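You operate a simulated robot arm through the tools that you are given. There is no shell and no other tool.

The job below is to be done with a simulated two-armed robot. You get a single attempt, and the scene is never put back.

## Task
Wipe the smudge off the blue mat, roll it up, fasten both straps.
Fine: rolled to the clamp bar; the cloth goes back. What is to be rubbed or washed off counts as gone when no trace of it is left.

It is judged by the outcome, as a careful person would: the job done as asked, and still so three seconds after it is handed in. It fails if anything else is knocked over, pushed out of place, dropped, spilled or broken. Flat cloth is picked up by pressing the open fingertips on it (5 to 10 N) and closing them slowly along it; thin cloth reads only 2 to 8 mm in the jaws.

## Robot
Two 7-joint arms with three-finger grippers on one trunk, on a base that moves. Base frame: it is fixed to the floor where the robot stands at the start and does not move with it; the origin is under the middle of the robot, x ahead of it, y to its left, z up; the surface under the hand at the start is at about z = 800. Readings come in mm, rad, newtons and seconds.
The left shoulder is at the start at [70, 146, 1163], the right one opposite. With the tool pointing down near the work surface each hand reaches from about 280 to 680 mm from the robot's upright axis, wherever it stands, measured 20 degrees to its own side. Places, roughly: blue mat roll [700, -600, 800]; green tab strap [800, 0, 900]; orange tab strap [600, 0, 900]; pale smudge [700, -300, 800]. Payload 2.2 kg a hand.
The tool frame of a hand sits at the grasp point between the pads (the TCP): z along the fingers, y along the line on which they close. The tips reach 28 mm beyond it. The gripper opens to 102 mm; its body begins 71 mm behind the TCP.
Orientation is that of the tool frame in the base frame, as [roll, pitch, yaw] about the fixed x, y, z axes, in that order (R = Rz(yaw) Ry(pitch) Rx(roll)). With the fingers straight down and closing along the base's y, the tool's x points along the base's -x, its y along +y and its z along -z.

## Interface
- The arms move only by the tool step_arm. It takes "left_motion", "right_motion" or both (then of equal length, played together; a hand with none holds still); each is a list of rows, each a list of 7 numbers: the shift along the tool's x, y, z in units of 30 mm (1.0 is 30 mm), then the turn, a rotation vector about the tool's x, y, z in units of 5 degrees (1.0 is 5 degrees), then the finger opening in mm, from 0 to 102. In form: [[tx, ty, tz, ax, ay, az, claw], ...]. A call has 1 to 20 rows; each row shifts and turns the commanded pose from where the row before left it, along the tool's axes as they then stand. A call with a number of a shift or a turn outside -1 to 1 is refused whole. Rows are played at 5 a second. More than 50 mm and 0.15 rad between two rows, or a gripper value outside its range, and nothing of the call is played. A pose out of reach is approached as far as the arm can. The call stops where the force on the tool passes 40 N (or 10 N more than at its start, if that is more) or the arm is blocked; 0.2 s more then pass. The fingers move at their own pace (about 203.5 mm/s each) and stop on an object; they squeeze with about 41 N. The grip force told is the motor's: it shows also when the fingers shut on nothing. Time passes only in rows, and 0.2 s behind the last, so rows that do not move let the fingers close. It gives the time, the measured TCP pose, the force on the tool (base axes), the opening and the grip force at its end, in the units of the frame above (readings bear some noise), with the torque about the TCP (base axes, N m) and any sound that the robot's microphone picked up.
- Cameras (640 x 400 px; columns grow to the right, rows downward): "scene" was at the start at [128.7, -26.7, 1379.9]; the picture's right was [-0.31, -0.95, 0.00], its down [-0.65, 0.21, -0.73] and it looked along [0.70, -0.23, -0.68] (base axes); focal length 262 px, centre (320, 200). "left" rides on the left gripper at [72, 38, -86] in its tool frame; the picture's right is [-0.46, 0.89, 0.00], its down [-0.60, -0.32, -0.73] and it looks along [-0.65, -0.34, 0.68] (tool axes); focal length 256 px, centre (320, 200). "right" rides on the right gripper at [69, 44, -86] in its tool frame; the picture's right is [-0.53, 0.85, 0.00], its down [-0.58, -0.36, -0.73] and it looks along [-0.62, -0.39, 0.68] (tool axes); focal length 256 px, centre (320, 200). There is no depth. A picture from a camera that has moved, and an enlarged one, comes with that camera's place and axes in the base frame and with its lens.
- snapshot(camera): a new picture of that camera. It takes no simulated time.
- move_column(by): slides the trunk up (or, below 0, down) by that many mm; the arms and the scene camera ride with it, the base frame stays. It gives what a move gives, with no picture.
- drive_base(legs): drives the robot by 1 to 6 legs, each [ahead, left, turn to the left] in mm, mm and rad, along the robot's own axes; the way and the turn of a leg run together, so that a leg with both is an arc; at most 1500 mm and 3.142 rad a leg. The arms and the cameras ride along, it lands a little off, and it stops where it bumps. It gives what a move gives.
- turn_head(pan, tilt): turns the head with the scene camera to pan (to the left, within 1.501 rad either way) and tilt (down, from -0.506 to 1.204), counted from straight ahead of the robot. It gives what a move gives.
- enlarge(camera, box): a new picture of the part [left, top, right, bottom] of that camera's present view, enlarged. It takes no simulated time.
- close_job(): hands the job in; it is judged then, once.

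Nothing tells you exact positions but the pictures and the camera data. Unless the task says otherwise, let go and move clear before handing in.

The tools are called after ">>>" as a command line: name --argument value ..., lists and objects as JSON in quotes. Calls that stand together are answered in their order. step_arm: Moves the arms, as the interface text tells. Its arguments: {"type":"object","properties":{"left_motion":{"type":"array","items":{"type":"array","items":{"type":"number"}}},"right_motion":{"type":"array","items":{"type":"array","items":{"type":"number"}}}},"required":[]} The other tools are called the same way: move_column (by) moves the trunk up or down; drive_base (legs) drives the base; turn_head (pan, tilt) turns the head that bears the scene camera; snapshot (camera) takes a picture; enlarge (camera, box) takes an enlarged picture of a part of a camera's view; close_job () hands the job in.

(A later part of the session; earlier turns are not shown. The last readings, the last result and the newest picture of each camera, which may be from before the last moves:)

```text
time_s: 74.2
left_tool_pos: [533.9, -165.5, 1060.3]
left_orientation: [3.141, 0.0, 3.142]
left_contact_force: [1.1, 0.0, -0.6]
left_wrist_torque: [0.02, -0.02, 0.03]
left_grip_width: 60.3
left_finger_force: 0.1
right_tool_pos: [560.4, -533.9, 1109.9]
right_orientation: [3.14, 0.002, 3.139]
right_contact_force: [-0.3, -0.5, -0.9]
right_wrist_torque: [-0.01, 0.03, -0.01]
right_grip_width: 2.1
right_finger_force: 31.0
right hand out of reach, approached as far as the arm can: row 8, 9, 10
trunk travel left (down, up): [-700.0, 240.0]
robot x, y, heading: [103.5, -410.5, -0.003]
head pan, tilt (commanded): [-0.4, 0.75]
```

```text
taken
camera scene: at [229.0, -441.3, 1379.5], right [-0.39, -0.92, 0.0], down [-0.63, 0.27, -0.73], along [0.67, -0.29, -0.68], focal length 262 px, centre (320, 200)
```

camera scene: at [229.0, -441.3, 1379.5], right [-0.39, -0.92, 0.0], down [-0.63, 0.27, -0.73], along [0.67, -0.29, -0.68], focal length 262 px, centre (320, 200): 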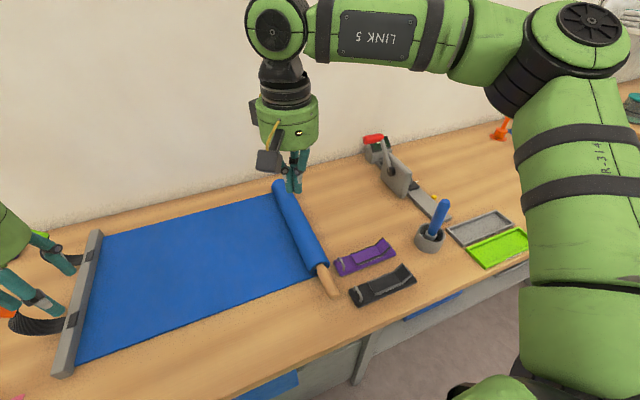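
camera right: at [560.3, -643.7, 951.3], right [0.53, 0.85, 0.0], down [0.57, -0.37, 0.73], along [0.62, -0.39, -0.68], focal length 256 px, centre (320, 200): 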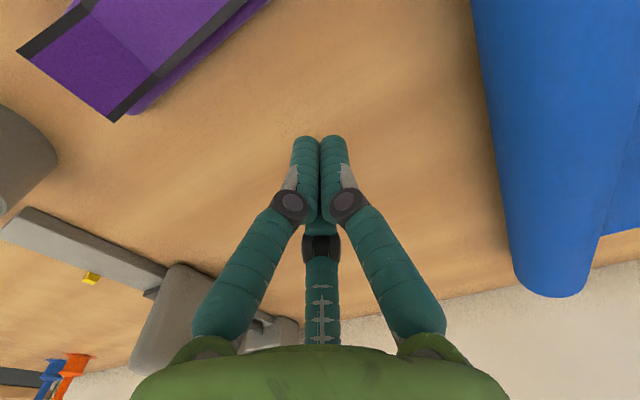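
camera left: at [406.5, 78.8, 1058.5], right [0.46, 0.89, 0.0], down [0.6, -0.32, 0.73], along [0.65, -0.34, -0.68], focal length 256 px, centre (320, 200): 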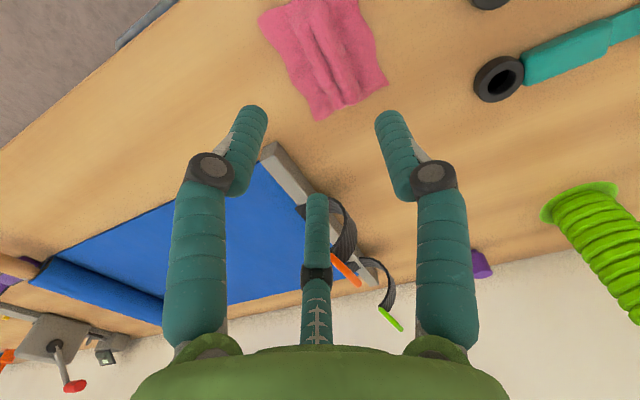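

>>> step_arm --right_motion '[[0.3, -0.5, 0.5, 0, 0, 0, 0], [0, 0, 1, 0, 0, 0, 0], [0, 0, 1, 0, 0, 0, 0], [0, 0, 1, 0, 0, 0, 0], [0, 0, 1, 0, 0, 0, 0], [0, 0.5, 0.5, 0, 0, 0, 0], [0, 0.5, 0, 0, 0, 0, 0]]'

>>> snapshot --camera "scene"

```text
time_s: 75.8
left_tool_pos: [533.1, -165.8, 1062.0]
left_orientation: [3.141, -0.001, -3.139]
left_contact_force: [-0.4, -0.3, 0.8]
left_wrist_torque: [-0.01, 0.0, 0.0]
left_grip_width: 60.0
left_finger_force: 0.1
right_tool_pos: [543.7, -527.5, 961.6]
right_orientation: [3.139, 0.004, -3.141]
right_contact_force: [-0.1, 0.5, 0.4]
right_wrist_torque: [0.0, -0.01, 0.01]
right_grip_width: 2.2
right_finger_force: 31.3
right hand out of reach, approached as far as the arm can: row 7
trunk travel left (down, up): [-700.0, 240.0]
robot x, y, heading: [101.9, -410.0, -0.001]
head pan, tilt (commanded): [-0.4, 0.75]
```

```text
taken
camera scene: at [227.7, -441.4, 1379.7], right [-0.39, -0.92, 0.0], down [-0.63, 0.27, -0.73], along [0.67, -0.29, -0.68], focal length 262 px, centre (320, 200)
```

scene: 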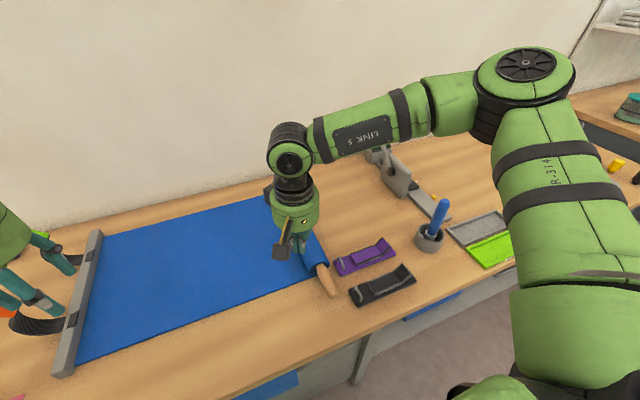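

>>> step_arm --right_motion '[[-0.5, -0.5, 0, 0, 0, 0, 0], [-0.5, -0.5, 0, 0, 0, 0, 0], [-0.5, -0.5, 0, 0, 0, 0, 0], [-0.7, -0.3, 0, 0, 0, 0, 0], [-0.7, -0.3, 0, 0, 0, 0, 0], [-0.7, 0, 0, 0, 0, 0, 0]]'

>>> snapshot --camera "scene"

```text
time_s: 77.2
left_tool_pos: [533.4, -164.8, 1061.5]
left_orientation: [-3.141, 0.0, -3.139]
left_contact_force: [-0.5, 0.0, 0.9]
left_wrist_torque: [-0.01, 0.0, 0.04]
left_grip_width: 60.3
left_finger_force: 0.0
right_tool_pos: [636.9, -604.3, 967.0]
right_orientation: [3.139, 0.003, -3.139]
right_contact_force: [0.0, -0.1, 0.0]
right_wrist_torque: [-0.01, 0.01, 0.0]
right_grip_width: 2.0
right_finger_force: 31.6
right hand out of reach, approached as far as the arm can: row 5, 6
trunk travel left (down, up): [-700.0, 240.0]
robot x, y, heading: [102.7, -406.7, -0.003]
head pan, tilt (commanded): [-0.4, 0.75]
```

```text
taken
camera scene: at [228.0, -441.6, 1379.6], right [-0.39, -0.92, 0.0], down [-0.63, 0.27, -0.73], along [0.67, -0.29, -0.68], focal length 262 px, centre (320, 200)
```

scene: 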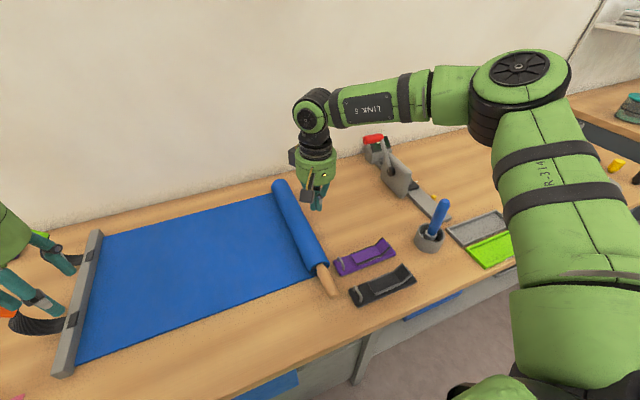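

The shoulder limits pin the upper arm with the elbow raised. I'll retract to the starting posture, back off from the bench, and reconfigure the right arm low and off the table so the elbow hangs lower.

>>> step_arm --right_motion '[[0.45, -0.8, -1, 0, 0, 0, 0], [0.45, -0.8, -1, 0, 0, 0, 0], [0.45, -0.8, -1, 0, 0, 0, 0], [0.45, -0.8, -1, 0, 0, 0, 0], [0.45, -0.8, -1, 0, 0, 0, 0], [0.45, -0.8, -1, 0, 0, 0, 0], [0.45, -0.8, -1, 0, 0, 0, 0]]'

>>> drive_base --legs '[[-150, 0, 0]]'

>>> turn_head --pan -0.6 --tilt 0.9

>>> snapshot --camera "scene"

```text
time_s: 78.8
left_tool_pos: [532.9, -166.5, 1061.0]
left_orientation: [-3.141, 0.001, -3.14]
left_contact_force: [-0.5, 0.1, 1.1]
left_wrist_torque: [0.01, -0.02, -0.04]
left_grip_width: 59.8
left_finger_force: 0.2
right_tool_pos: [540.0, -774.2, 1178.0]
right_orientation: [3.139, 0.001, 3.141]
right_contact_force: [0.0, 1.5, -0.6]
right_wrist_torque: [0.02, -0.02, -0.03]
right_grip_width: 2.2
right_finger_force: 31.2
trunk travel left (down, up): [-700.0, 240.0]
robot x, y, heading: [101.0, -410.0, -0.002]
head pan, tilt (commanded): [-0.4, 0.75]
```

```text
time_s: 80.2
left_tool_pos: [386.4, -164.4, 1060.1]
left_orientation: [3.141, -0.003, -3.139]
left_contact_force: [0.1, -0.4, -0.3]
left_wrist_torque: [0.0, 0.05, -0.03]
left_grip_width: 59.7
left_finger_force: 0.1
right_tool_pos: [395.4, -772.8, 1176.8]
right_orientation: [-3.142, 0.0, -3.141]
right_contact_force: [0.9, -0.2, -1.0]
right_wrist_torque: [-0.02, 0.02, -0.01]
right_grip_width: 2.0
right_finger_force: 31.4
trunk travel left (down, up): [-700.0, 240.0]
robot x, y, heading: [-47.1, -407.0, -0.0]
head pan, tilt (commanded): [-0.4, 0.75]
```

```text
time_s: 80.9
left_tool_pos: [383.9, -164.9, 1061.5]
left_orientation: [-3.141, -0.001, -3.141]
left_contact_force: [1.1, -0.3, 0.0]
left_wrist_torque: [-0.01, 0.01, 0.0]
left_grip_width: 60.1
left_finger_force: 0.1
right_tool_pos: [392.6, -771.9, 1178.1]
right_orientation: [3.14, 0.0, -3.141]
right_contact_force: [0.2, -1.0, -0.1]
right_wrist_torque: [0.01, 0.0, 0.02]
right_grip_width: 1.9
right_finger_force: 31.2
trunk travel left (down, up): [-700.0, 240.0]
robot x, y, heading: [-46.0, -407.8, 0.0]
head pan, tilt (commanded): [-0.6, 0.901]
```

```text
taken
camera scene: at [64.4, -451.5, 1367.8], right [-0.57, -0.82, 0.0], down [-0.65, 0.44, -0.62], along [0.51, -0.35, -0.78], focal length 262 px, centre (320, 200)
```

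scene: 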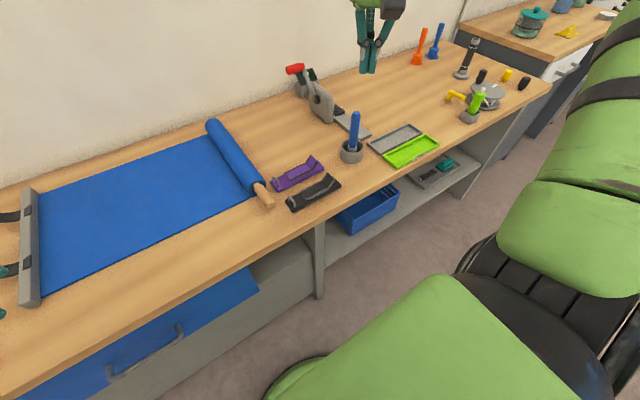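

Backed off; the right hand can be lowered in front of the bench. I'll bring it back and down, then inward at low height.

>>> step_arm --right_motion '[[1, -0.4, 0, 0, 0, 0, 0], [1, -0.4, 0.3, 0, 0, 0, 0], [1, -0.4, 0.5, 0, 0, 0, 0], [1, -0.4, 0.7, 0, 0, 0, 0], [1, -0.4, 1, 0, 0, 0, 0], [0, 0, 1, 0, 0, 0, 0], [0, 0, 1, 0, 0, 0, 0], [0, 0, 1, 0, 0, 0, 0], [0, 0, 1, 0, 0, 0, 0], [0, 0, 1, 0, 0, 0, 0], [0, 0, 1, 0, 0, 0, 0], [0, 0, 1, 0, 0, 0, 0], [0, 0, 1, 0, 0, 0, 0]]'

>>> snapshot --camera "scene"

```text
time_s: 83.7
left_tool_pos: [384.9, -165.9, 1060.6]
left_orientation: [3.141, 0.001, -3.141]
left_contact_force: [0.8, -0.7, 0.0]
left_wrist_torque: [0.03, 0.04, -0.02]
left_grip_width: 60.0
left_finger_force: 0.0
right_tool_pos: [245.4, -832.1, 861.1]
right_orientation: [3.14, 0.002, -3.141]
right_contact_force: [0.6, 0.3, -0.9]
right_wrist_torque: [0.06, 0.03, 0.01]
right_grip_width: 2.2
right_finger_force: 31.3
trunk travel left (down, up): [-700.0, 240.0]
robot x, y, heading: [-47.5, -407.5, 0.001]
head pan, tilt (commanded): [-0.6, 0.901]
```

```text
taken
camera scene: at [66.0, -452.2, 1367.6], right [-0.57, -0.82, 0.0], down [-0.65, 0.44, -0.62], along [0.51, -0.35, -0.78], focal length 262 px, centre (320, 200)
```

scene: 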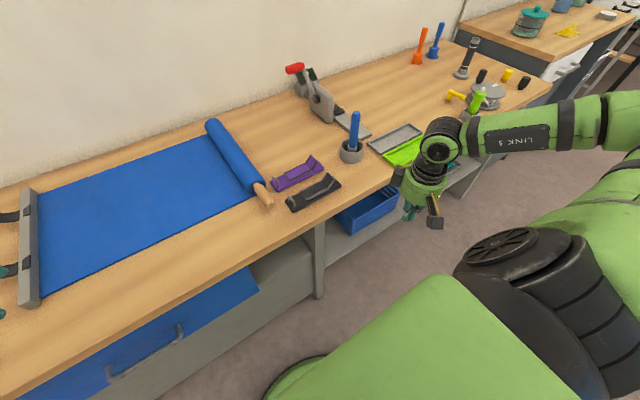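

>>> step_arm --right_motion '[[0, 0, 1, 0, 0, 0, 0], [0, 0, 1, 0, 0, 0, 0], [0, 0, 1, 0, 0, 0, 0], [0, 0.5, 1, 0, 0, 0, 0], [0, 1, 0.5, 0, 0, 0, 0], [0, 1, 0, 0, 0, 0, 0], [0, 1, 0, 0, 0, 0, 0], [0, 1, 0, 0, 0, 0, 0], [0, 1, 0, 0, 0, 0, 0], [0, 1, 0, 0, 0, 0, 0], [0, 1, 0, 0, 0, 0, 0]]'

>>> snapshot --camera "scene"

```text
time_s: 86.1
left_tool_pos: [386.1, -162.5, 1060.5]
left_orientation: [-3.14, 0.0, -3.14]
left_contact_force: [0.2, 0.4, 0.0]
left_wrist_torque: [0.03, 0.03, 0.01]
left_grip_width: 60.1
left_finger_force: 0.1
right_tool_pos: [242.9, -606.3, 727.1]
right_orientation: [-3.141, 0.002, -3.141]
right_contact_force: [0.9, 0.7, -0.3]
right_wrist_torque: [-0.01, -0.01, -0.02]
right_grip_width: 1.7
right_finger_force: 31.0
trunk travel left (down, up): [-700.0, 240.0]
robot x, y, heading: [-40.9, -408.2, -0.003]
head pan, tilt (commanded): [-0.6, 0.901]
```

```text
taken
camera scene: at [65.7, -450.6, 1367.7], right [-0.57, -0.82, 0.0], down [-0.65, 0.44, -0.62], along [0.51, -0.35, -0.78], focal length 262 px, centre (320, 200)
```

scene: 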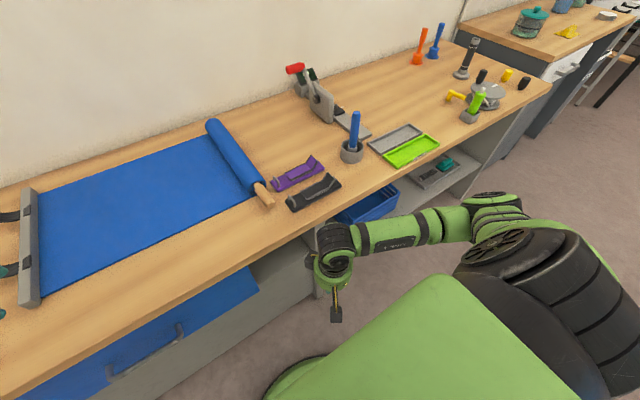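

The elbow hangs low now. Next a bit further inward, then up to bench height and forward.

>>> step_arm --right_motion '[[0, 1, 0, 0, 0, 0, 0], [0, 1, -0.5, 0, 0, 0, 0], [0, 0.5, -1, 0, 0, 0, 0], [0, 0, -1, 0, 0, 0, 0], [0, 0, -1, 0, 0, 0, 0], [0, 0, -1, 0, 0, 0, 0], [0, 0, -1, 0, 0, 0, 0], [0, 0, -1, 0, 0, 0, 0], [-0.5, 0, -1, 0, 0, 0, 0], [-1, 0, -0.5, 0, 0, 0, 0], [-1, 0, 0, 0, 0, 0, 0], [-1, 0, 0, 0, 0, 0, 0], [-1, 0, 0, 0, 0, 0, 0]]'

>>> snapshot --camera "scene"

```text
time_s: 88.9
left_tool_pos: [384.9, -164.9, 1060.6]
left_orientation: [3.141, -0.001, 3.141]
left_contact_force: [0.3, 0.6, -0.8]
left_wrist_torque: [0.02, 0.03, 0.04]
left_grip_width: 60.0
left_finger_force: 0.0
right_tool_pos: [380.5, -531.4, 967.0]
right_orientation: [3.14, 0.002, -3.141]
right_contact_force: [0.2, 0.1, 0.6]
right_wrist_torque: [0.01, 0.02, 0.0]
right_grip_width: 2.1
right_finger_force: 31.2
trunk travel left (down, up): [-700.0, 240.0]
robot x, y, heading: [-47.2, -409.2, -0.005]
head pan, tilt (commanded): [-0.6, 0.901]
```

```text
taken
camera scene: at [66.1, -451.3, 1367.6], right [-0.57, -0.82, 0.0], down [-0.65, 0.44, -0.62], along [0.51, -0.35, -0.78], focal length 262 px, centre (320, 200)
```

scene: 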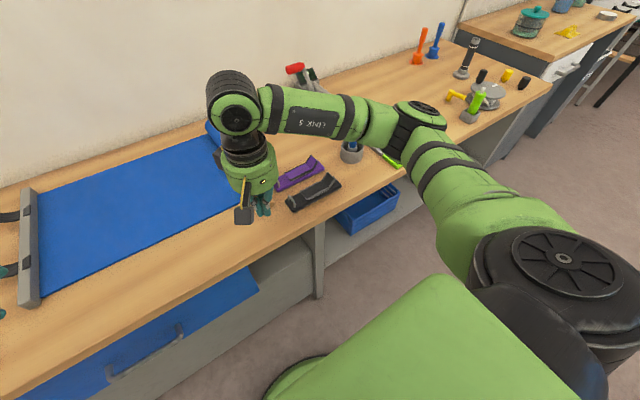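

>>> step_arm --right_motion '[[-1, 0, 0, 0, 0, 0, 0], [-1, 0, 0, 0, 0, 0, 0], [-1, 0, 0, 0, 0, 0, 0], [-1, 0, 0, 0, 0, 0, 0], [-0.5, 0, 0.5, 0, 0, 0, 0]]'

>>> snapshot --camera "scene"

```text
time_s: 90.1
left_tool_pos: [385.1, -166.3, 1060.0]
left_orientation: [-3.142, 0.001, -3.14]
left_contact_force: [-0.8, 0.0, 0.4]
left_wrist_torque: [0.02, -0.01, -0.03]
left_grip_width: 59.9
left_finger_force: 0.0
right_tool_pos: [516.0, -531.8, 952.1]
right_orientation: [3.141, 0.002, -3.141]
right_contact_force: [0.0, 0.0, 0.6]
right_wrist_torque: [0.01, -0.01, -0.01]
right_grip_width: 2.0
right_finger_force: 31.9
trunk travel left (down, up): [-700.0, 240.0]
robot x, y, heading: [-46.8, -405.3, -0.003]
head pan, tilt (commanded): [-0.6, 0.901]
```

```text
taken
camera scene: at [65.8, -451.5, 1367.7], right [-0.57, -0.82, 0.0], down [-0.65, 0.44, -0.62], along [0.51, -0.35, -0.78], focal length 262 px, centre (320, 200)
```

scene: 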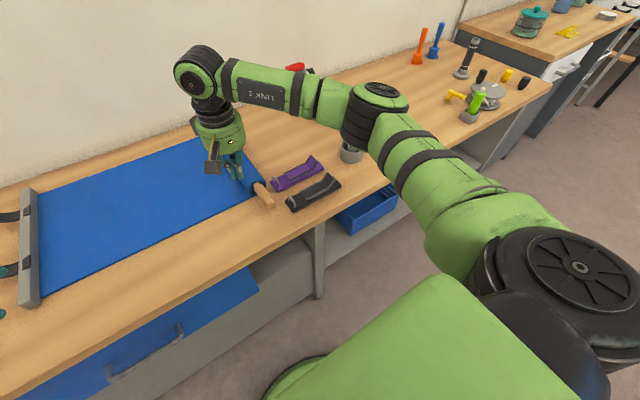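

The right arm now extends freely in a good posture. I'll drive so that this hand comes over the spot behind the roll.

>>> drive_base --legs '[[0, -140, 0], [145, 0, 0]]'

>>> turn_head --pan -0.1 --tilt 0.8

>>> snapshot --camera "scene"

>>> snapshot --camera "right"

```text
time_s: 92.4
left_tool_pos: [526.7, -306.1, 1062.2]
left_orientation: [3.14, 0.002, -3.138]
left_contact_force: [0.0, 1.1, 1.6]
left_wrist_torque: [-0.04, 0.0, -0.01]
left_grip_width: 59.9
left_finger_force: 0.1
right_tool_pos: [657.2, -672.0, 954.5]
right_orientation: [-3.141, 0.002, -3.142]
right_contact_force: [-1.3, 0.2, -0.1]
right_wrist_torque: [-0.01, -0.04, 0.02]
right_grip_width: 1.9
right_finger_force: 31.3
trunk travel left (down, up): [-700.0, 240.0]
robot x, y, heading: [98.1, -550.9, 0.004]
head pan, tilt (commanded): [-0.6, 0.901]
```

```text
time_s: 93.3
left_tool_pos: [526.1, -307.1, 1060.7]
left_orientation: [-3.141, 0.0, -3.137]
left_contact_force: [-0.3, -0.2, 0.5]
left_wrist_torque: [0.0, -0.02, 0.0]
left_grip_width: 60.0
left_finger_force: 0.0
right_tool_pos: [657.9, -672.5, 953.4]
right_orientation: [3.14, 0.003, -3.141]
right_contact_force: [-0.5, -0.1, -0.3]
right_wrist_torque: [0.0, -0.03, -0.01]
right_grip_width: 2.0
right_finger_force: 31.3
trunk travel left (down, up): [-700.0, 240.0]
robot x, y, heading: [98.6, -550.1, 0.0]
head pan, tilt (commanded): [-0.099, 0.799]
```

```text
taken
camera scene: at [226.5, -558.1, 1375.6], right [-0.1, -0.99, 0.0], down [-0.71, 0.07, -0.7], along [0.69, -0.07, -0.72], focal length 262 px, centre (320, 200)
```

scene: 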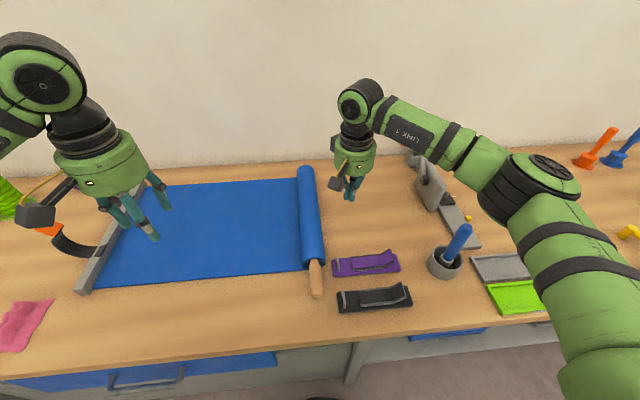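

```text
taken
camera right: at [588.4, -627.7, 1038.4], right [0.53, 0.85, 0.0], down [0.58, -0.36, 0.73], along [0.62, -0.39, -0.68], focal length 256 px, centre (320, 200)
```

right: 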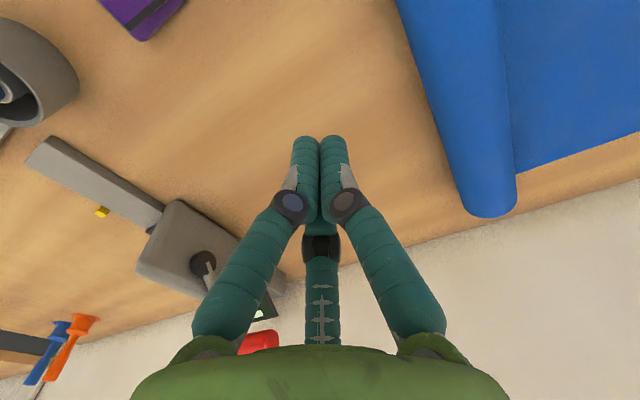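

>>> step_arm --right_motion '[[0, 0, 0.9, 0, 0, 0, 0], [0, 0, 0.9, 0, 0, 0, 0], [0, 0, 0.9, 0, 0, 0, 0], [0, 0, 0.9, 0, 0, 0, 0], [0, 0, 0.2, 0, 0, 0, 0]]'

>>> snapshot --camera "right"

>>> enlarge --camera "scene" --box '[260, 120, 440, 310]'

```text
time_s: 94.5
left_tool_pos: [527.2, -306.0, 1061.9]
left_orientation: [3.139, 0.001, -3.138]
left_contact_force: [0.7, 0.5, 0.2]
left_wrist_torque: [-0.01, -0.04, -0.01]
left_grip_width: 60.1
left_finger_force: 0.0
right_tool_pos: [659.5, -670.8, 840.1]
right_orientation: [-3.141, 0.002, -3.14]
right_contact_force: [0.2, 0.1, -0.4]
right_wrist_torque: [-0.01, 0.03, 0.01]
right_grip_width: 2.1
right_finger_force: 31.5
trunk travel left (down, up): [-700.0, 240.0]
robot x, y, heading: [96.3, -553.5, -0.003]
head pan, tilt (commanded): [-0.099, 0.799]
```

```text
taken
camera right: at [589.0, -627.1, 923.8], right [0.53, 0.85, 0.0], down [0.58, -0.36, 0.73], along [0.62, -0.39, -0.68], focal length 256 px, centre (320, 200)
```

right: 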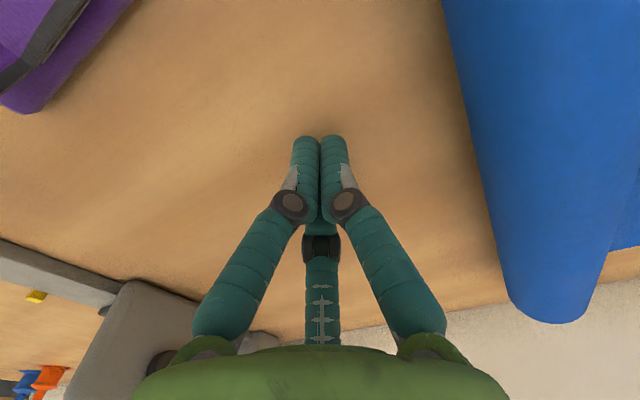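

```text
2.11 times, centred on (350, 215) of scene
camera zoom: at [226.7, -557.9, 1375.6], right [-0.1, -1.0, 0.0], down [-0.71, 0.07, -0.7], along [0.69, -0.07, -0.72], focal length 552 px, centre (257, 168)
```

zoom: 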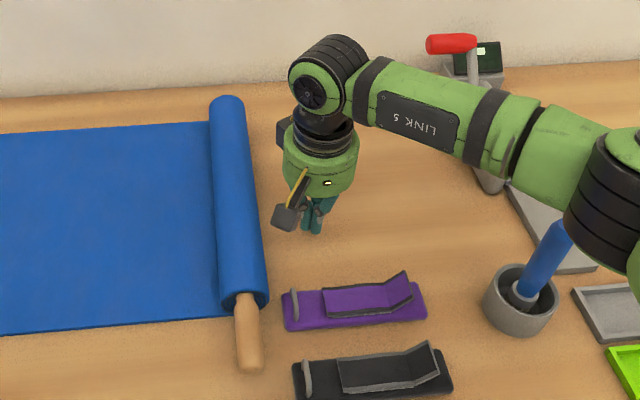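

The hand stands behind the roll with about 30 mm gap. I'll push gently toward +y and watch the force.

>>> step_arm --right_motion '[[0, 0.4, 0, 0, 0, 0, 0], [0, 0.4, 0, 0, 0, 0, 0], [0, 0.3, 0, 0, 0, 0, 0], [0, 0.3, 0, 0, 0, 0, 0]]'

>>> enlarge --camera "scene" --box '[260, 120, 440, 310]'

```text
time_s: 95.5
left_tool_pos: [529.4, -306.3, 1061.4]
left_orientation: [-3.141, 0.0, -3.138]
left_contact_force: [0.1, -1.3, -0.1]
left_wrist_torque: [-0.01, 0.01, 0.01]
left_grip_width: 60.2
left_finger_force: 0.1
right_tool_pos: [658.7, -629.7, 840.0]
right_orientation: [-3.141, 0.003, -3.14]
right_contact_force: [0.6, 0.0, -0.3]
right_wrist_torque: [-0.01, 0.0, -0.02]
right_grip_width: 2.3
right_finger_force: 31.5
trunk travel left (down, up): [-700.0, 240.0]
robot x, y, heading: [95.4, -548.3, -0.005]
head pan, tilt (commanded): [-0.099, 0.799]
```

```text
2.11 times, centred on (350, 215) of scene
camera zoom: at [226.9, -557.4, 1375.6], right [-0.1, -1.0, 0.0], down [-0.71, 0.07, -0.7], along [0.69, -0.07, -0.72], focal length 552 px, centre (257, 168)
```

zoom: 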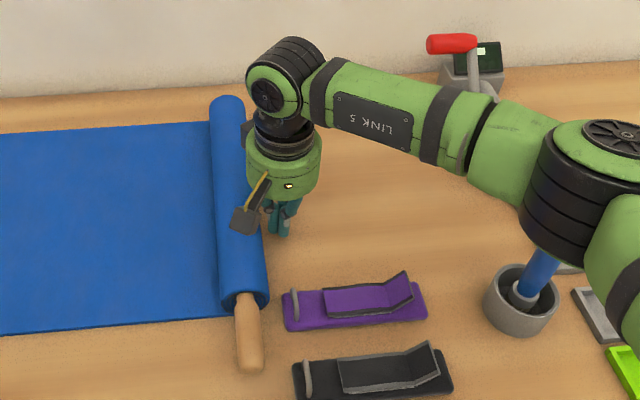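

>>> step_arm --right_motion '[[0, 0.3, 0, 0, 0, 0, 0], [0, 0.3, 0, 0, 0, 0, 0], [0, 0.3, 0, 0, 0, 0, 0], [0, 0.3, 0, 0, 0, 0, 0]]'

>>> enlarge --camera "scene" --box '[260, 120, 440, 310]'

>>> snapshot --camera "right"

```text
time_s: 96.5
left_tool_pos: [528.9, -306.4, 1061.1]
left_orientation: [3.14, 0.0, -3.138]
left_contact_force: [0.3, -0.2, 0.3]
left_wrist_torque: [-0.01, 0.0, 0.02]
left_grip_width: 59.9
left_finger_force: 0.0
right_tool_pos: [658.0, -593.7, 839.2]
right_orientation: [3.142, 0.002, -3.14]
right_contact_force: [0.4, -3.8, -0.5]
right_wrist_torque: [0.03, 0.05, -0.02]
right_grip_width: 2.1
right_finger_force: 31.5
trunk travel left (down, up): [-700.0, 240.0]
robot x, y, heading: [98.8, -550.1, -0.0]
head pan, tilt (commanded): [-0.099, 0.799]
```

```text
2.11 times, centred on (350, 215) of scene
camera zoom: at [227.0, -558.0, 1375.6], right [-0.1, -1.0, 0.0], down [-0.71, 0.07, -0.7], along [0.69, -0.07, -0.72], focal length 552 px, centre (257, 168)
```

zoom: 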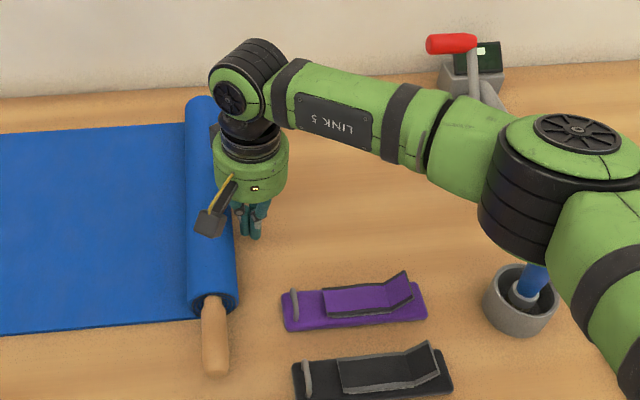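

```text
taken
camera right: at [588.6, -549.5, 924.1], right [0.53, 0.85, 0.0], down [0.58, -0.36, 0.73], along [0.62, -0.39, -0.68], focal length 256 px, centre (320, 200)
```

right: 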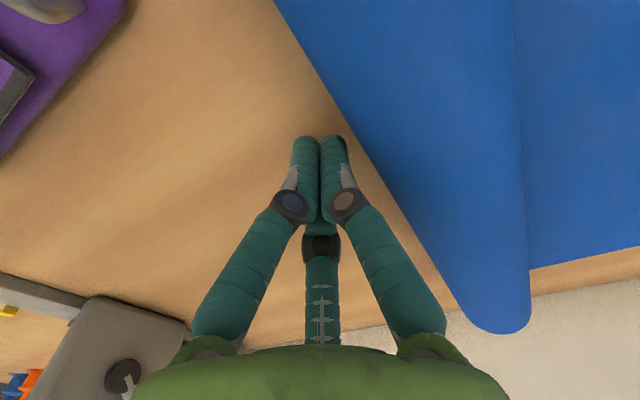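

The roll moves with only about 4 N. I'll back the hand off a little to see whether it stays or unrolls.

>>> step_arm --right_motion '[[0, -0.7, 0, 0, 0, 0, 0], [0, -0.3, 0, 0, 0, 0, 0], [0, 0, 0, 0, 0, 0, 0], [0, 0, 0, 0, 0, 0, 0], [0, 0, 0, 0, 0, 0, 0], [0, 0, 0, 0, 0, 0, 0]]'

>>> enlarge --camera "scene" --box '[260, 120, 440, 310]'

>>> snapshot --camera "right"

```text
time_s: 97.9
left_tool_pos: [527.9, -305.1, 1060.9]
left_orientation: [-3.14, 0.0, -3.138]
left_contact_force: [1.1, -0.2, 0.9]
left_wrist_torque: [0.0, 0.01, 0.01]
left_grip_width: 60.0
left_finger_force: 0.0
right_tool_pos: [658.9, -623.1, 837.7]
right_orientation: [-3.141, 0.001, -3.14]
right_contact_force: [-0.1, 0.5, -0.1]
right_wrist_torque: [-0.01, -0.02, -0.06]
right_grip_width: 2.2
right_finger_force: 31.2
trunk travel left (down, up): [-700.0, 240.0]
robot x, y, heading: [95.0, -549.4, -0.0]
head pan, tilt (commanded): [-0.099, 0.799]
```

```text
2.11 times, centred on (350, 215) of scene
camera zoom: at [226.9, -557.9, 1375.6], right [-0.1, -1.0, 0.0], down [-0.71, 0.07, -0.7], along [0.69, -0.07, -0.72], focal length 552 px, centre (257, 168)
```

zoom: 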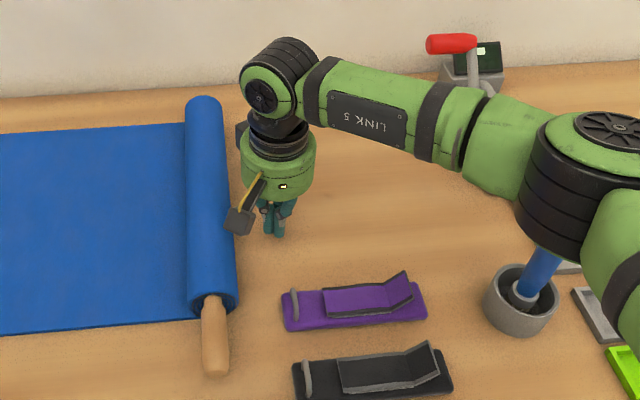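

```text
taken
camera right: at [588.9, -579.5, 923.7], right [0.53, 0.85, 0.0], down [0.58, -0.36, 0.73], along [0.62, -0.39, -0.68], focal length 256 px, centre (320, 200)
```

right: 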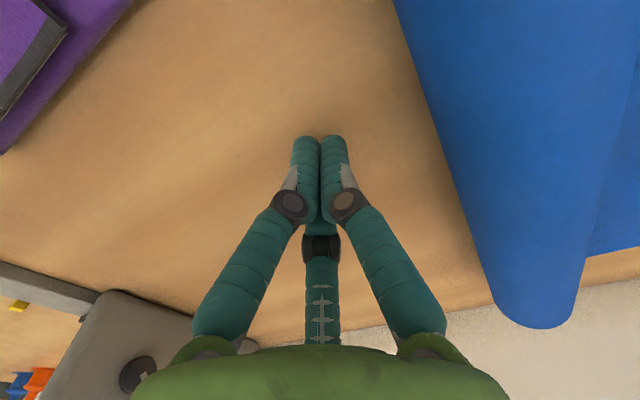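

It stays put when released. I'll keep pushing with the arm at a moderate pace.

>>> step_arm --right_motion '[[0, 0.6, 0, 0, 0, 0, 0], [0, 0.6, 0, 0, 0, 0, 0], [0, 0.6, 0, 0, 0, 0, 0], [0, 0.6, 0, 0, 0, 0, 0], [0, 0.6, 0, 0, 0, 0, 0], [0, 0.6, 0, 0, 0, 0, 0], [0, 0.6, 0, 0, 0, 0, 0]]'

>>> snapshot --camera "scene"

```text
time_s: 99.5
left_tool_pos: [528.6, -304.5, 1061.6]
left_orientation: [-3.141, -0.002, -3.137]
left_contact_force: [0.2, 0.6, -0.7]
left_wrist_torque: [0.0, -0.04, 0.02]
left_grip_width: 60.0
left_finger_force: 0.0
right_tool_pos: [658.4, -496.1, 839.9]
right_orientation: [-3.141, 0.003, -3.14]
right_contact_force: [0.4, -1.0, -0.7]
right_wrist_torque: [0.02, 0.0, -0.01]
right_grip_width: 2.1
right_finger_force: 31.1
trunk travel left (down, up): [-700.0, 240.0]
robot x, y, heading: [96.3, -546.2, -0.0]
head pan, tilt (commanded): [-0.099, 0.799]
```

```text
taken
camera scene: at [227.0, -557.1, 1375.6], right [-0.1, -1.0, 0.0], down [-0.71, 0.07, -0.7], along [0.69, -0.07, -0.72], focal length 262 px, centre (320, 200)
```

scene: 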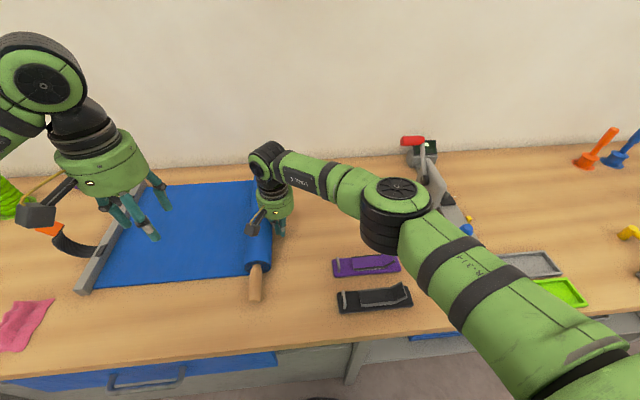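

The roll follows straight. I'll now push by driving the base left with the hand held behind the roll.

>>> drive_base --legs '[[0, 150, 0]]'

>>> snapshot --camera "scene"

```text
time_s: 100.9
left_tool_pos: [527.6, -156.8, 1059.9]
left_orientation: [3.14, 0.0, -3.139]
left_contact_force: [-0.4, -0.4, -0.2]
left_wrist_torque: [-0.01, 0.02, -0.01]
left_grip_width: 60.1
left_finger_force: 0.2
right_tool_pos: [659.1, -347.4, 839.3]
right_orientation: [3.14, 0.002, -3.14]
right_contact_force: [-0.6, 0.2, 0.3]
right_wrist_torque: [-0.04, 0.02, 0.0]
right_grip_width: 2.4
right_finger_force: 31.7
trunk travel left (down, up): [-700.0, 240.0]
robot x, y, heading: [99.1, -399.5, 0.003]
head pan, tilt (commanded): [-0.099, 0.799]
```

```text
taken
camera scene: at [226.8, -409.1, 1375.6], right [-0.1, -1.0, 0.0], down [-0.71, 0.07, -0.7], along [0.69, -0.07, -0.72], focal length 262 px, centre (320, 200)
```

scene: 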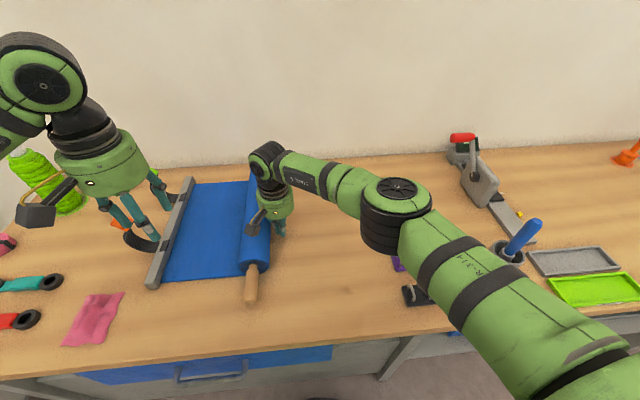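

>>> drive_base --legs '[[0, 120, 0]]'

>>> snapshot --camera "scene"

>>> snapshot --camera "right"

```text
time_s: 102.1
left_tool_pos: [527.8, -35.4, 1060.5]
left_orientation: [-3.14, 0.0, -3.14]
left_contact_force: [-0.4, -0.3, 0.5]
left_wrist_torque: [-0.01, -0.02, -0.01]
left_grip_width: 59.8
left_finger_force: 0.1
right_tool_pos: [656.9, -226.6, 838.7]
right_orientation: [3.14, 0.0, -3.141]
right_contact_force: [0.7, 0.1, -0.3]
right_wrist_torque: [0.01, 0.01, -0.04]
right_grip_width: 2.1
right_finger_force: 31.3
trunk travel left (down, up): [-700.0, 240.0]
robot x, y, heading: [95.9, -277.5, -0.001]
head pan, tilt (commanded): [-0.099, 0.799]
```

```text
taken
camera scene: at [226.7, -288.4, 1375.6], right [-0.1, -1.0, 0.0], down [-0.71, 0.07, -0.7], along [0.69, -0.07, -0.72], focal length 262 px, centre (320, 200)
```

scene: 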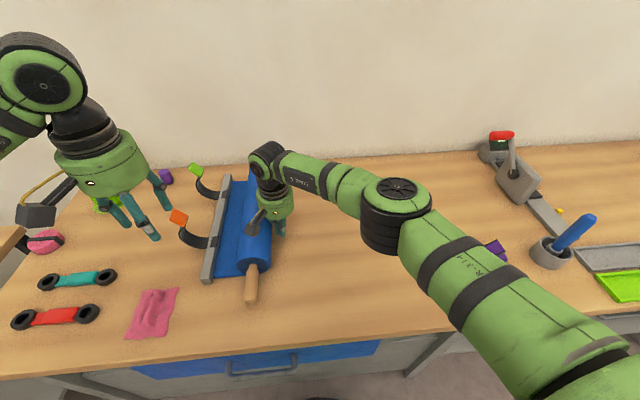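

```text
taken
camera right: at [588.0, -183.3, 924.7], right [0.53, 0.85, 0.0], down [0.58, -0.36, 0.73], along [0.62, -0.39, -0.68], focal length 256 px, centre (320, 200)
```

right: 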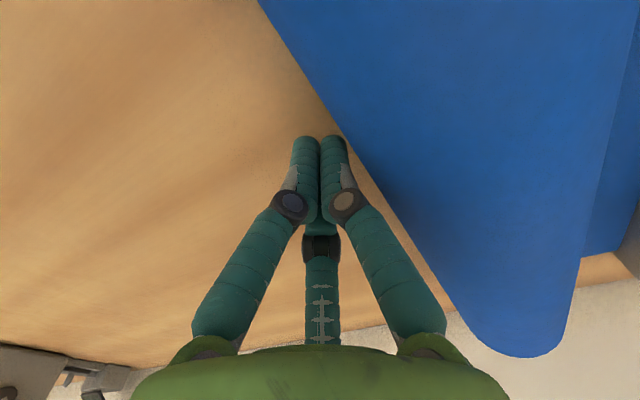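

>>> enlarge --camera "scene" --box '[150, 130, 310, 310]'

```text
2.22 times, centred on (230, 220) of scene
camera zoom: at [226.7, -288.4, 1375.6], right [-0.1, -1.0, 0.0], down [-0.71, 0.07, -0.7], along [0.69, -0.07, -0.72], focal length 583 px, centre (520, 156)
```

zoom: 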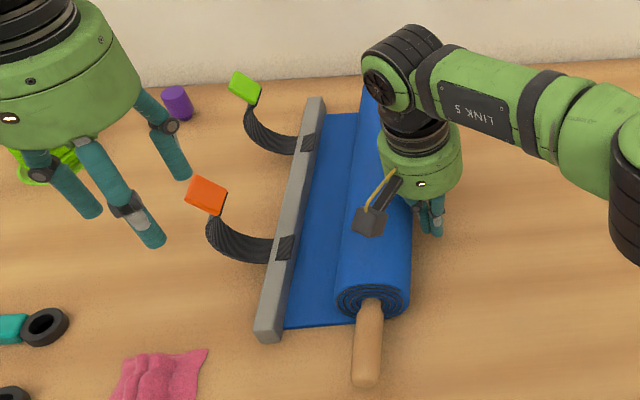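

The roll (radius ~37) is at y ≈ -166, about 60 mm from the bar. I'll move the left hand further left for clearance and push the remaining way gently with the right.

>>> step_arm --left_motion '[[0, 1, 0, 0, 0, 0, 60], [0, 1, 0, 0, 0, 0, 60], [0, 1, 0, 0, 0, 0, 60], [0, 0.5, 0, 0, 0, 0, 60]]'

>>> step_arm --right_motion '[[0, 0.4, 0, 0, 0, 0, 0], [0, 0.4, 0, 0, 0, 0, 0], [0, 0.4, 0, 0, 0, 0, 0], [0, 0.3, 0, 0, 0, 0, 0]]'

>>> enlarge --camera "scene" --box '[150, 130, 310, 310]'

```text
time_s: 103.1
left_tool_pos: [525.9, 70.7, 1062.5]
left_orientation: [3.141, -0.001, -3.141]
left_contact_force: [-0.1, 0.3, 0.0]
left_wrist_torque: [0.02, 0.0, 0.01]
left_grip_width: 60.1
left_finger_force: 0.0
right_tool_pos: [658.0, -225.3, 839.6]
right_orientation: [3.139, -0.001, 3.141]
right_contact_force: [0.8, 0.2, -0.8]
right_wrist_torque: [0.02, 0.02, 0.0]
right_grip_width: 2.0
right_finger_force: 30.9
trunk travel left (down, up): [-700.0, 240.0]
robot x, y, heading: [96.2, -275.3, 0.001]
head pan, tilt (commanded): [-0.099, 0.799]
```

```text
time_s: 104.1
left_tool_pos: [525.9, 70.9, 1061.1]
left_orientation: [3.141, 0.001, -3.139]
left_contact_force: [0.5, -0.6, 0.2]
left_wrist_torque: [-0.04, -0.03, 0.02]
left_grip_width: 60.1
left_finger_force: 0.1
right_tool_pos: [652.6, -186.9, 842.7]
right_orientation: [3.137, 0.004, -3.14]
right_contact_force: [2.6, -1.3, 2.0]
right_wrist_torque: [0.0, 0.01, -0.01]
right_grip_width: 2.2
right_finger_force: 31.5
right hand out of reach, approached as far as the arm can: row 3
trunk travel left (down, up): [-700.0, 240.0]
robot x, y, heading: [99.6, -282.0, 0.003]
head pan, tilt (commanded): [-0.099, 0.799]
```

```text
2.22 times, centred on (230, 220) of scene
camera zoom: at [226.5, -286.7, 1375.7], right [-0.1, -1.0, 0.0], down [-0.71, 0.07, -0.7], along [0.69, -0.07, -0.72], focal length 583 px, centre (520, 156)
```

zoom: 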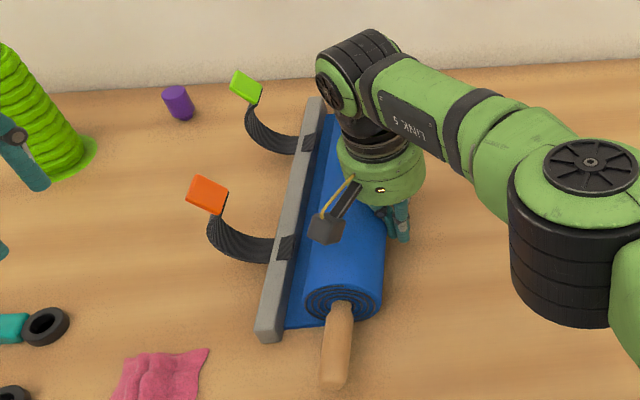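

Right hand is near its inward limit, so I'll step it back, drive the base 90 mm left, and finish the push from there.

>>> step_arm --right_motion '[[0, -0.3, 0, 0, 0, 0, 0], [0, -0.7, 0, 0, 0, 0, 0], [0, -1, 0, 0, 0, 0, 0], [0, -1, 0, 0, 0, 0, 0], [0, -1, 0, 0, 0, 0, 0]]'

>>> drive_base --legs '[[0, 95, 0]]'

>>> snapshot --camera "right"

>>> snapshot --camera "scene"

```text
time_s: 105.3
left_tool_pos: [526.2, 68.5, 1062.7]
left_orientation: [-3.142, -0.001, -3.139]
left_contact_force: [-1.1, -0.2, 0.2]
left_wrist_torque: [0.0, -0.04, -0.01]
left_grip_width: 60.2
left_finger_force: 0.0
right_tool_pos: [654.4, -307.2, 841.4]
right_orientation: [3.139, 0.0, -3.139]
right_contact_force: [-0.2, 0.1, -0.2]
right_wrist_torque: [0.01, 0.01, -0.03]
right_grip_width: 2.2
right_finger_force: 31.3
trunk travel left (down, up): [-700.0, 240.0]
robot x, y, heading: [95.5, -276.8, 0.005]
head pan, tilt (commanded): [-0.099, 0.799]
```

```text
time_s: 106.5
left_tool_pos: [527.2, 164.0, 1062.4]
left_orientation: [-3.141, 0.0, -3.141]
left_contact_force: [-0.3, 0.3, 0.5]
left_wrist_torque: [0.03, 0.0, 0.0]
left_grip_width: 60.2
left_finger_force: 0.1
right_tool_pos: [654.5, -213.4, 841.3]
right_orientation: [3.139, 0.0, 3.141]
right_contact_force: [-0.6, 0.4, 0.7]
right_wrist_torque: [0.01, -0.02, 0.0]
right_grip_width: 2.1
right_finger_force: 31.3
trunk travel left (down, up): [-700.0, 240.0]
robot x, y, heading: [99.0, -182.4, 0.0]
head pan, tilt (commanded): [-0.099, 0.799]
```

```text
taken
camera right: at [584.7, -169.8, 926.9], right [0.53, 0.85, 0.0], down [0.58, -0.37, 0.73], along [0.62, -0.39, -0.68], focal length 256 px, centre (320, 200)
```

right: 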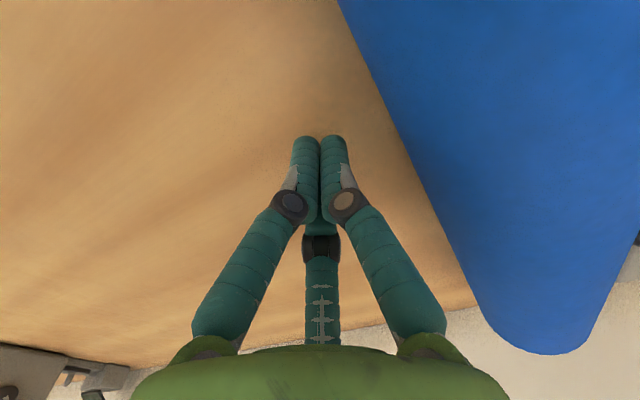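

```text
taken
camera scene: at [226.7, -193.9, 1375.6], right [-0.1, -1.0, 0.0], down [-0.71, 0.07, -0.7], along [0.69, -0.07, -0.72], focal length 262 px, centre (320, 200)
```

scene: 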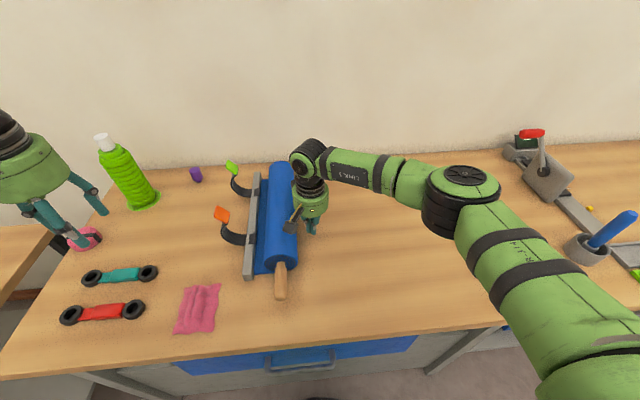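

Now a slow final push until the roll meets the bar.

>>> step_arm --right_motion '[[0, 0.4, 0, 0, 0, 0, 0], [0, 0.4, 0, 0, 0, 0, 0], [0, 0.3, 0, 0, 0, 0, 0], [0, 0.2, 0, 0, 0, 0, 0]]'

>>> enlarge --camera "scene" --box '[190, 140, 340, 310]'

```text
time_s: 107.5
left_tool_pos: [525.6, 163.2, 1061.2]
left_orientation: [-3.141, 0.0, -3.14]
left_contact_force: [-0.8, 0.5, 0.6]
left_wrist_torque: [-0.01, 0.01, 0.02]
left_grip_width: 60.0
left_finger_force: 0.1
right_tool_pos: [654.5, -173.7, 842.2]
right_orientation: [3.141, 0.001, -3.141]
right_contact_force: [-1.2, -2.1, -0.8]
right_wrist_torque: [-0.01, 0.0, -0.02]
right_grip_width: 2.0
right_finger_force: 31.3
trunk travel left (down, up): [-700.0, 240.0]
robot x, y, heading: [98.6, -183.1, -0.001]
head pan, tilt (commanded): [-0.099, 0.799]
```

```text
2.35 times, centred on (265, 225) of scene
camera zoom: at [226.6, -193.3, 1375.6], right [-0.1, -1.0, 0.0], down [-0.71, 0.07, -0.7], along [0.69, -0.07, -0.72], focal length 617 px, centre (449, 141)
```

zoom: 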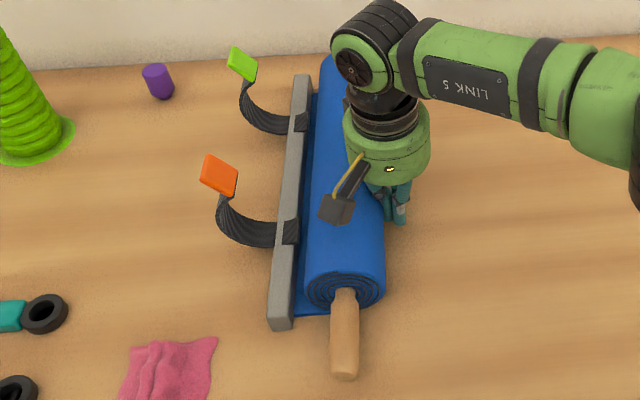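

>>> step_arm --right_motion '[[0, 0.15, 0, 0, 0, 0, 0], [0, 0.15, 0, 0, 0, 0, 0], [0, 0.15, 0, 0, 0, 0, 0]]'

>>> enlarge --camera "scene" --box '[190, 140, 340, 310]'

```text
time_s: 108.3
left_tool_pos: [525.4, 159.5, 1063.5]
left_orientation: [3.138, 0.002, -3.141]
left_contact_force: [0.4, 0.8, -0.1]
left_wrist_torque: [0.02, -0.01, 0.0]
left_grip_width: 59.8
left_finger_force: 0.0
right_tool_pos: [653.8, -167.3, 842.6]
right_orientation: [-3.138, 0.0, 3.137]
right_contact_force: [-7.3, -19.9, -0.1]
right_wrist_torque: [0.1, -0.04, 0.1]
right_grip_width: 2.4
right_finger_force: 31.7
trunk travel left (down, up): [-700.0, 240.0]
robot x, y, heading: [95.7, -181.0, -0.002]
head pan, tilt (commanded): [-0.099, 0.799]
```

```text
2.35 times, centred on (265, 225) of scene
camera zoom: at [225.1, -197.8, 1375.7], right [-0.1, -0.99, 0.0], down [-0.71, 0.07, -0.7], along [0.69, -0.07, -0.72], focal length 617 px, centre (449, 141)
```

zoom: 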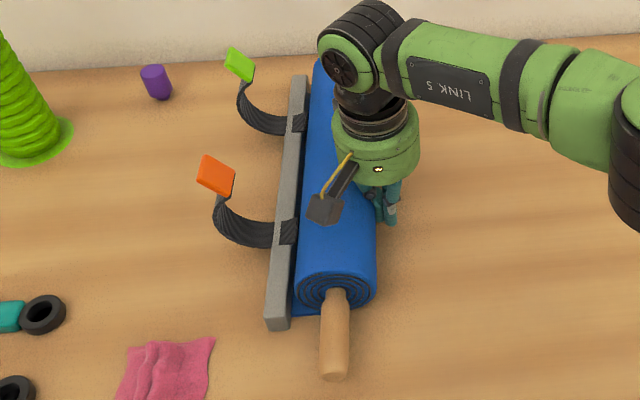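

The roll now rests against the bar (20 N). I'll ease the hand back slightly and see whether the roll stays.

>>> step_arm --right_motion '[[0, -0.5, 0, 0, 0, 0, 0], [0, -0.5, 0, 0, 0, 0, 0], [0, 0, 0, 0, 0, 0, 0], [0, 0, 0, 0, 0, 0, 0], [0, 0, 0, 0, 0, 0, 0], [0, 0, 0, 0, 0, 0, 0]]'

>>> enlarge --camera "scene" --box '[190, 140, 340, 310]'

```text
time_s: 109.7
left_tool_pos: [526.1, 163.2, 1061.1]
left_orientation: [3.141, 0.0, -3.139]
left_contact_force: [0.7, 1.7, -1.7]
left_wrist_torque: [-0.01, 0.02, -0.02]
left_grip_width: 59.9
left_finger_force: 0.3
right_tool_pos: [654.4, -189.6, 841.3]
right_orientation: [3.14, -0.001, -3.14]
right_contact_force: [0.5, -0.1, 1.1]
right_wrist_torque: [-0.02, -0.01, -0.02]
right_grip_width: 2.4
right_finger_force: 31.8
trunk travel left (down, up): [-700.0, 240.0]
robot x, y, heading: [96.4, -187.0, -0.003]
head pan, tilt (commanded): [-0.099, 0.799]
```

```text
2.35 times, centred on (265, 225) of scene
camera zoom: at [226.8, -192.5, 1375.6], right [-0.1, -1.0, 0.0], down [-0.71, 0.07, -0.7], along [0.69, -0.07, -0.72], focal length 617 px, centre (449, 141)
```

zoom: 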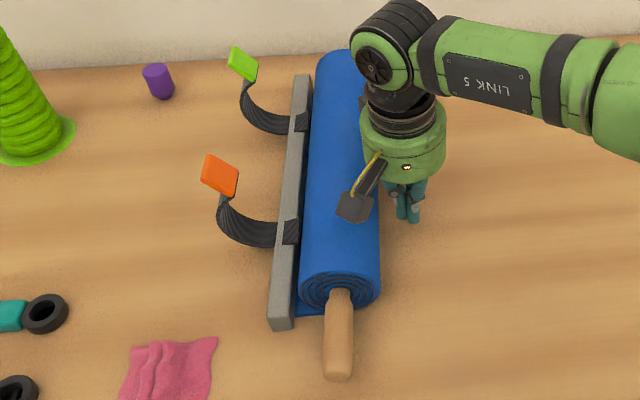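

It stays rolled. Next the straps: I'll look at them with the left hand's camera.

>>> snapshot --camera "left"

>>> enlarge --camera "left" --box '[190, 140, 330, 260]'

>>> enlarge --camera "scene" --box '[210, 150, 280, 250]'

```text
taken
camera left: at [453.9, 201.0, 1148.7], right [0.46, 0.89, 0.0], down [0.6, -0.32, 0.73], along [0.65, -0.34, -0.68], focal length 256 px, centre (320, 200)
```

left: 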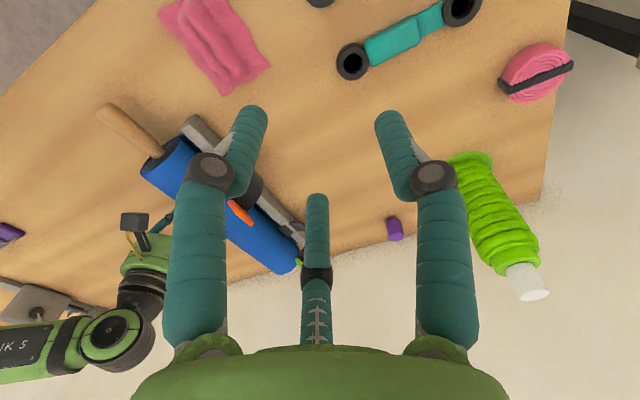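

```text
3.33 times, centred on (260, 200) of left
camera zoom: at [453.9, 201.0, 1148.7], right [0.46, 0.89, 0.0], down [0.6, -0.32, 0.73], along [0.65, -0.34, -0.68], focal length 853 px, centre (520, 200)
```

zoom: 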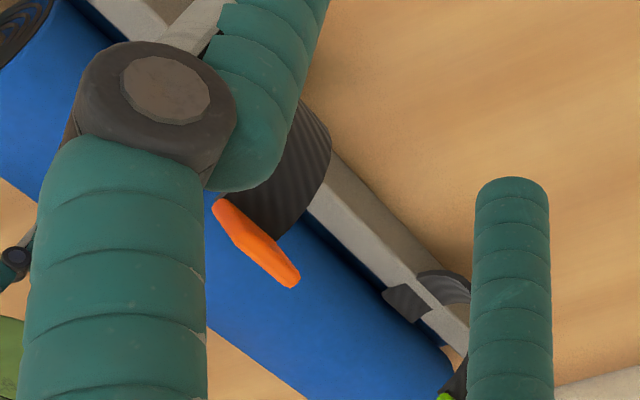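

```text
4.00 times, centred on (245, 200) of scene
camera zoom: at [226.8, -192.5, 1375.6], right [-0.1, -1.0, 0.0], down [-0.71, 0.07, -0.7], along [0.69, -0.07, -0.72], focal length 1049 px, centre (620, 200)
```

zoom: 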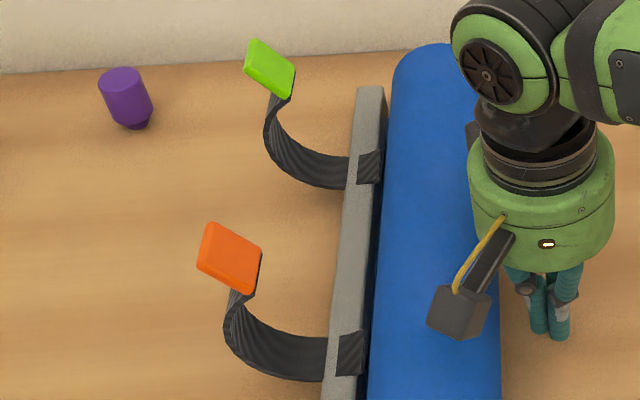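

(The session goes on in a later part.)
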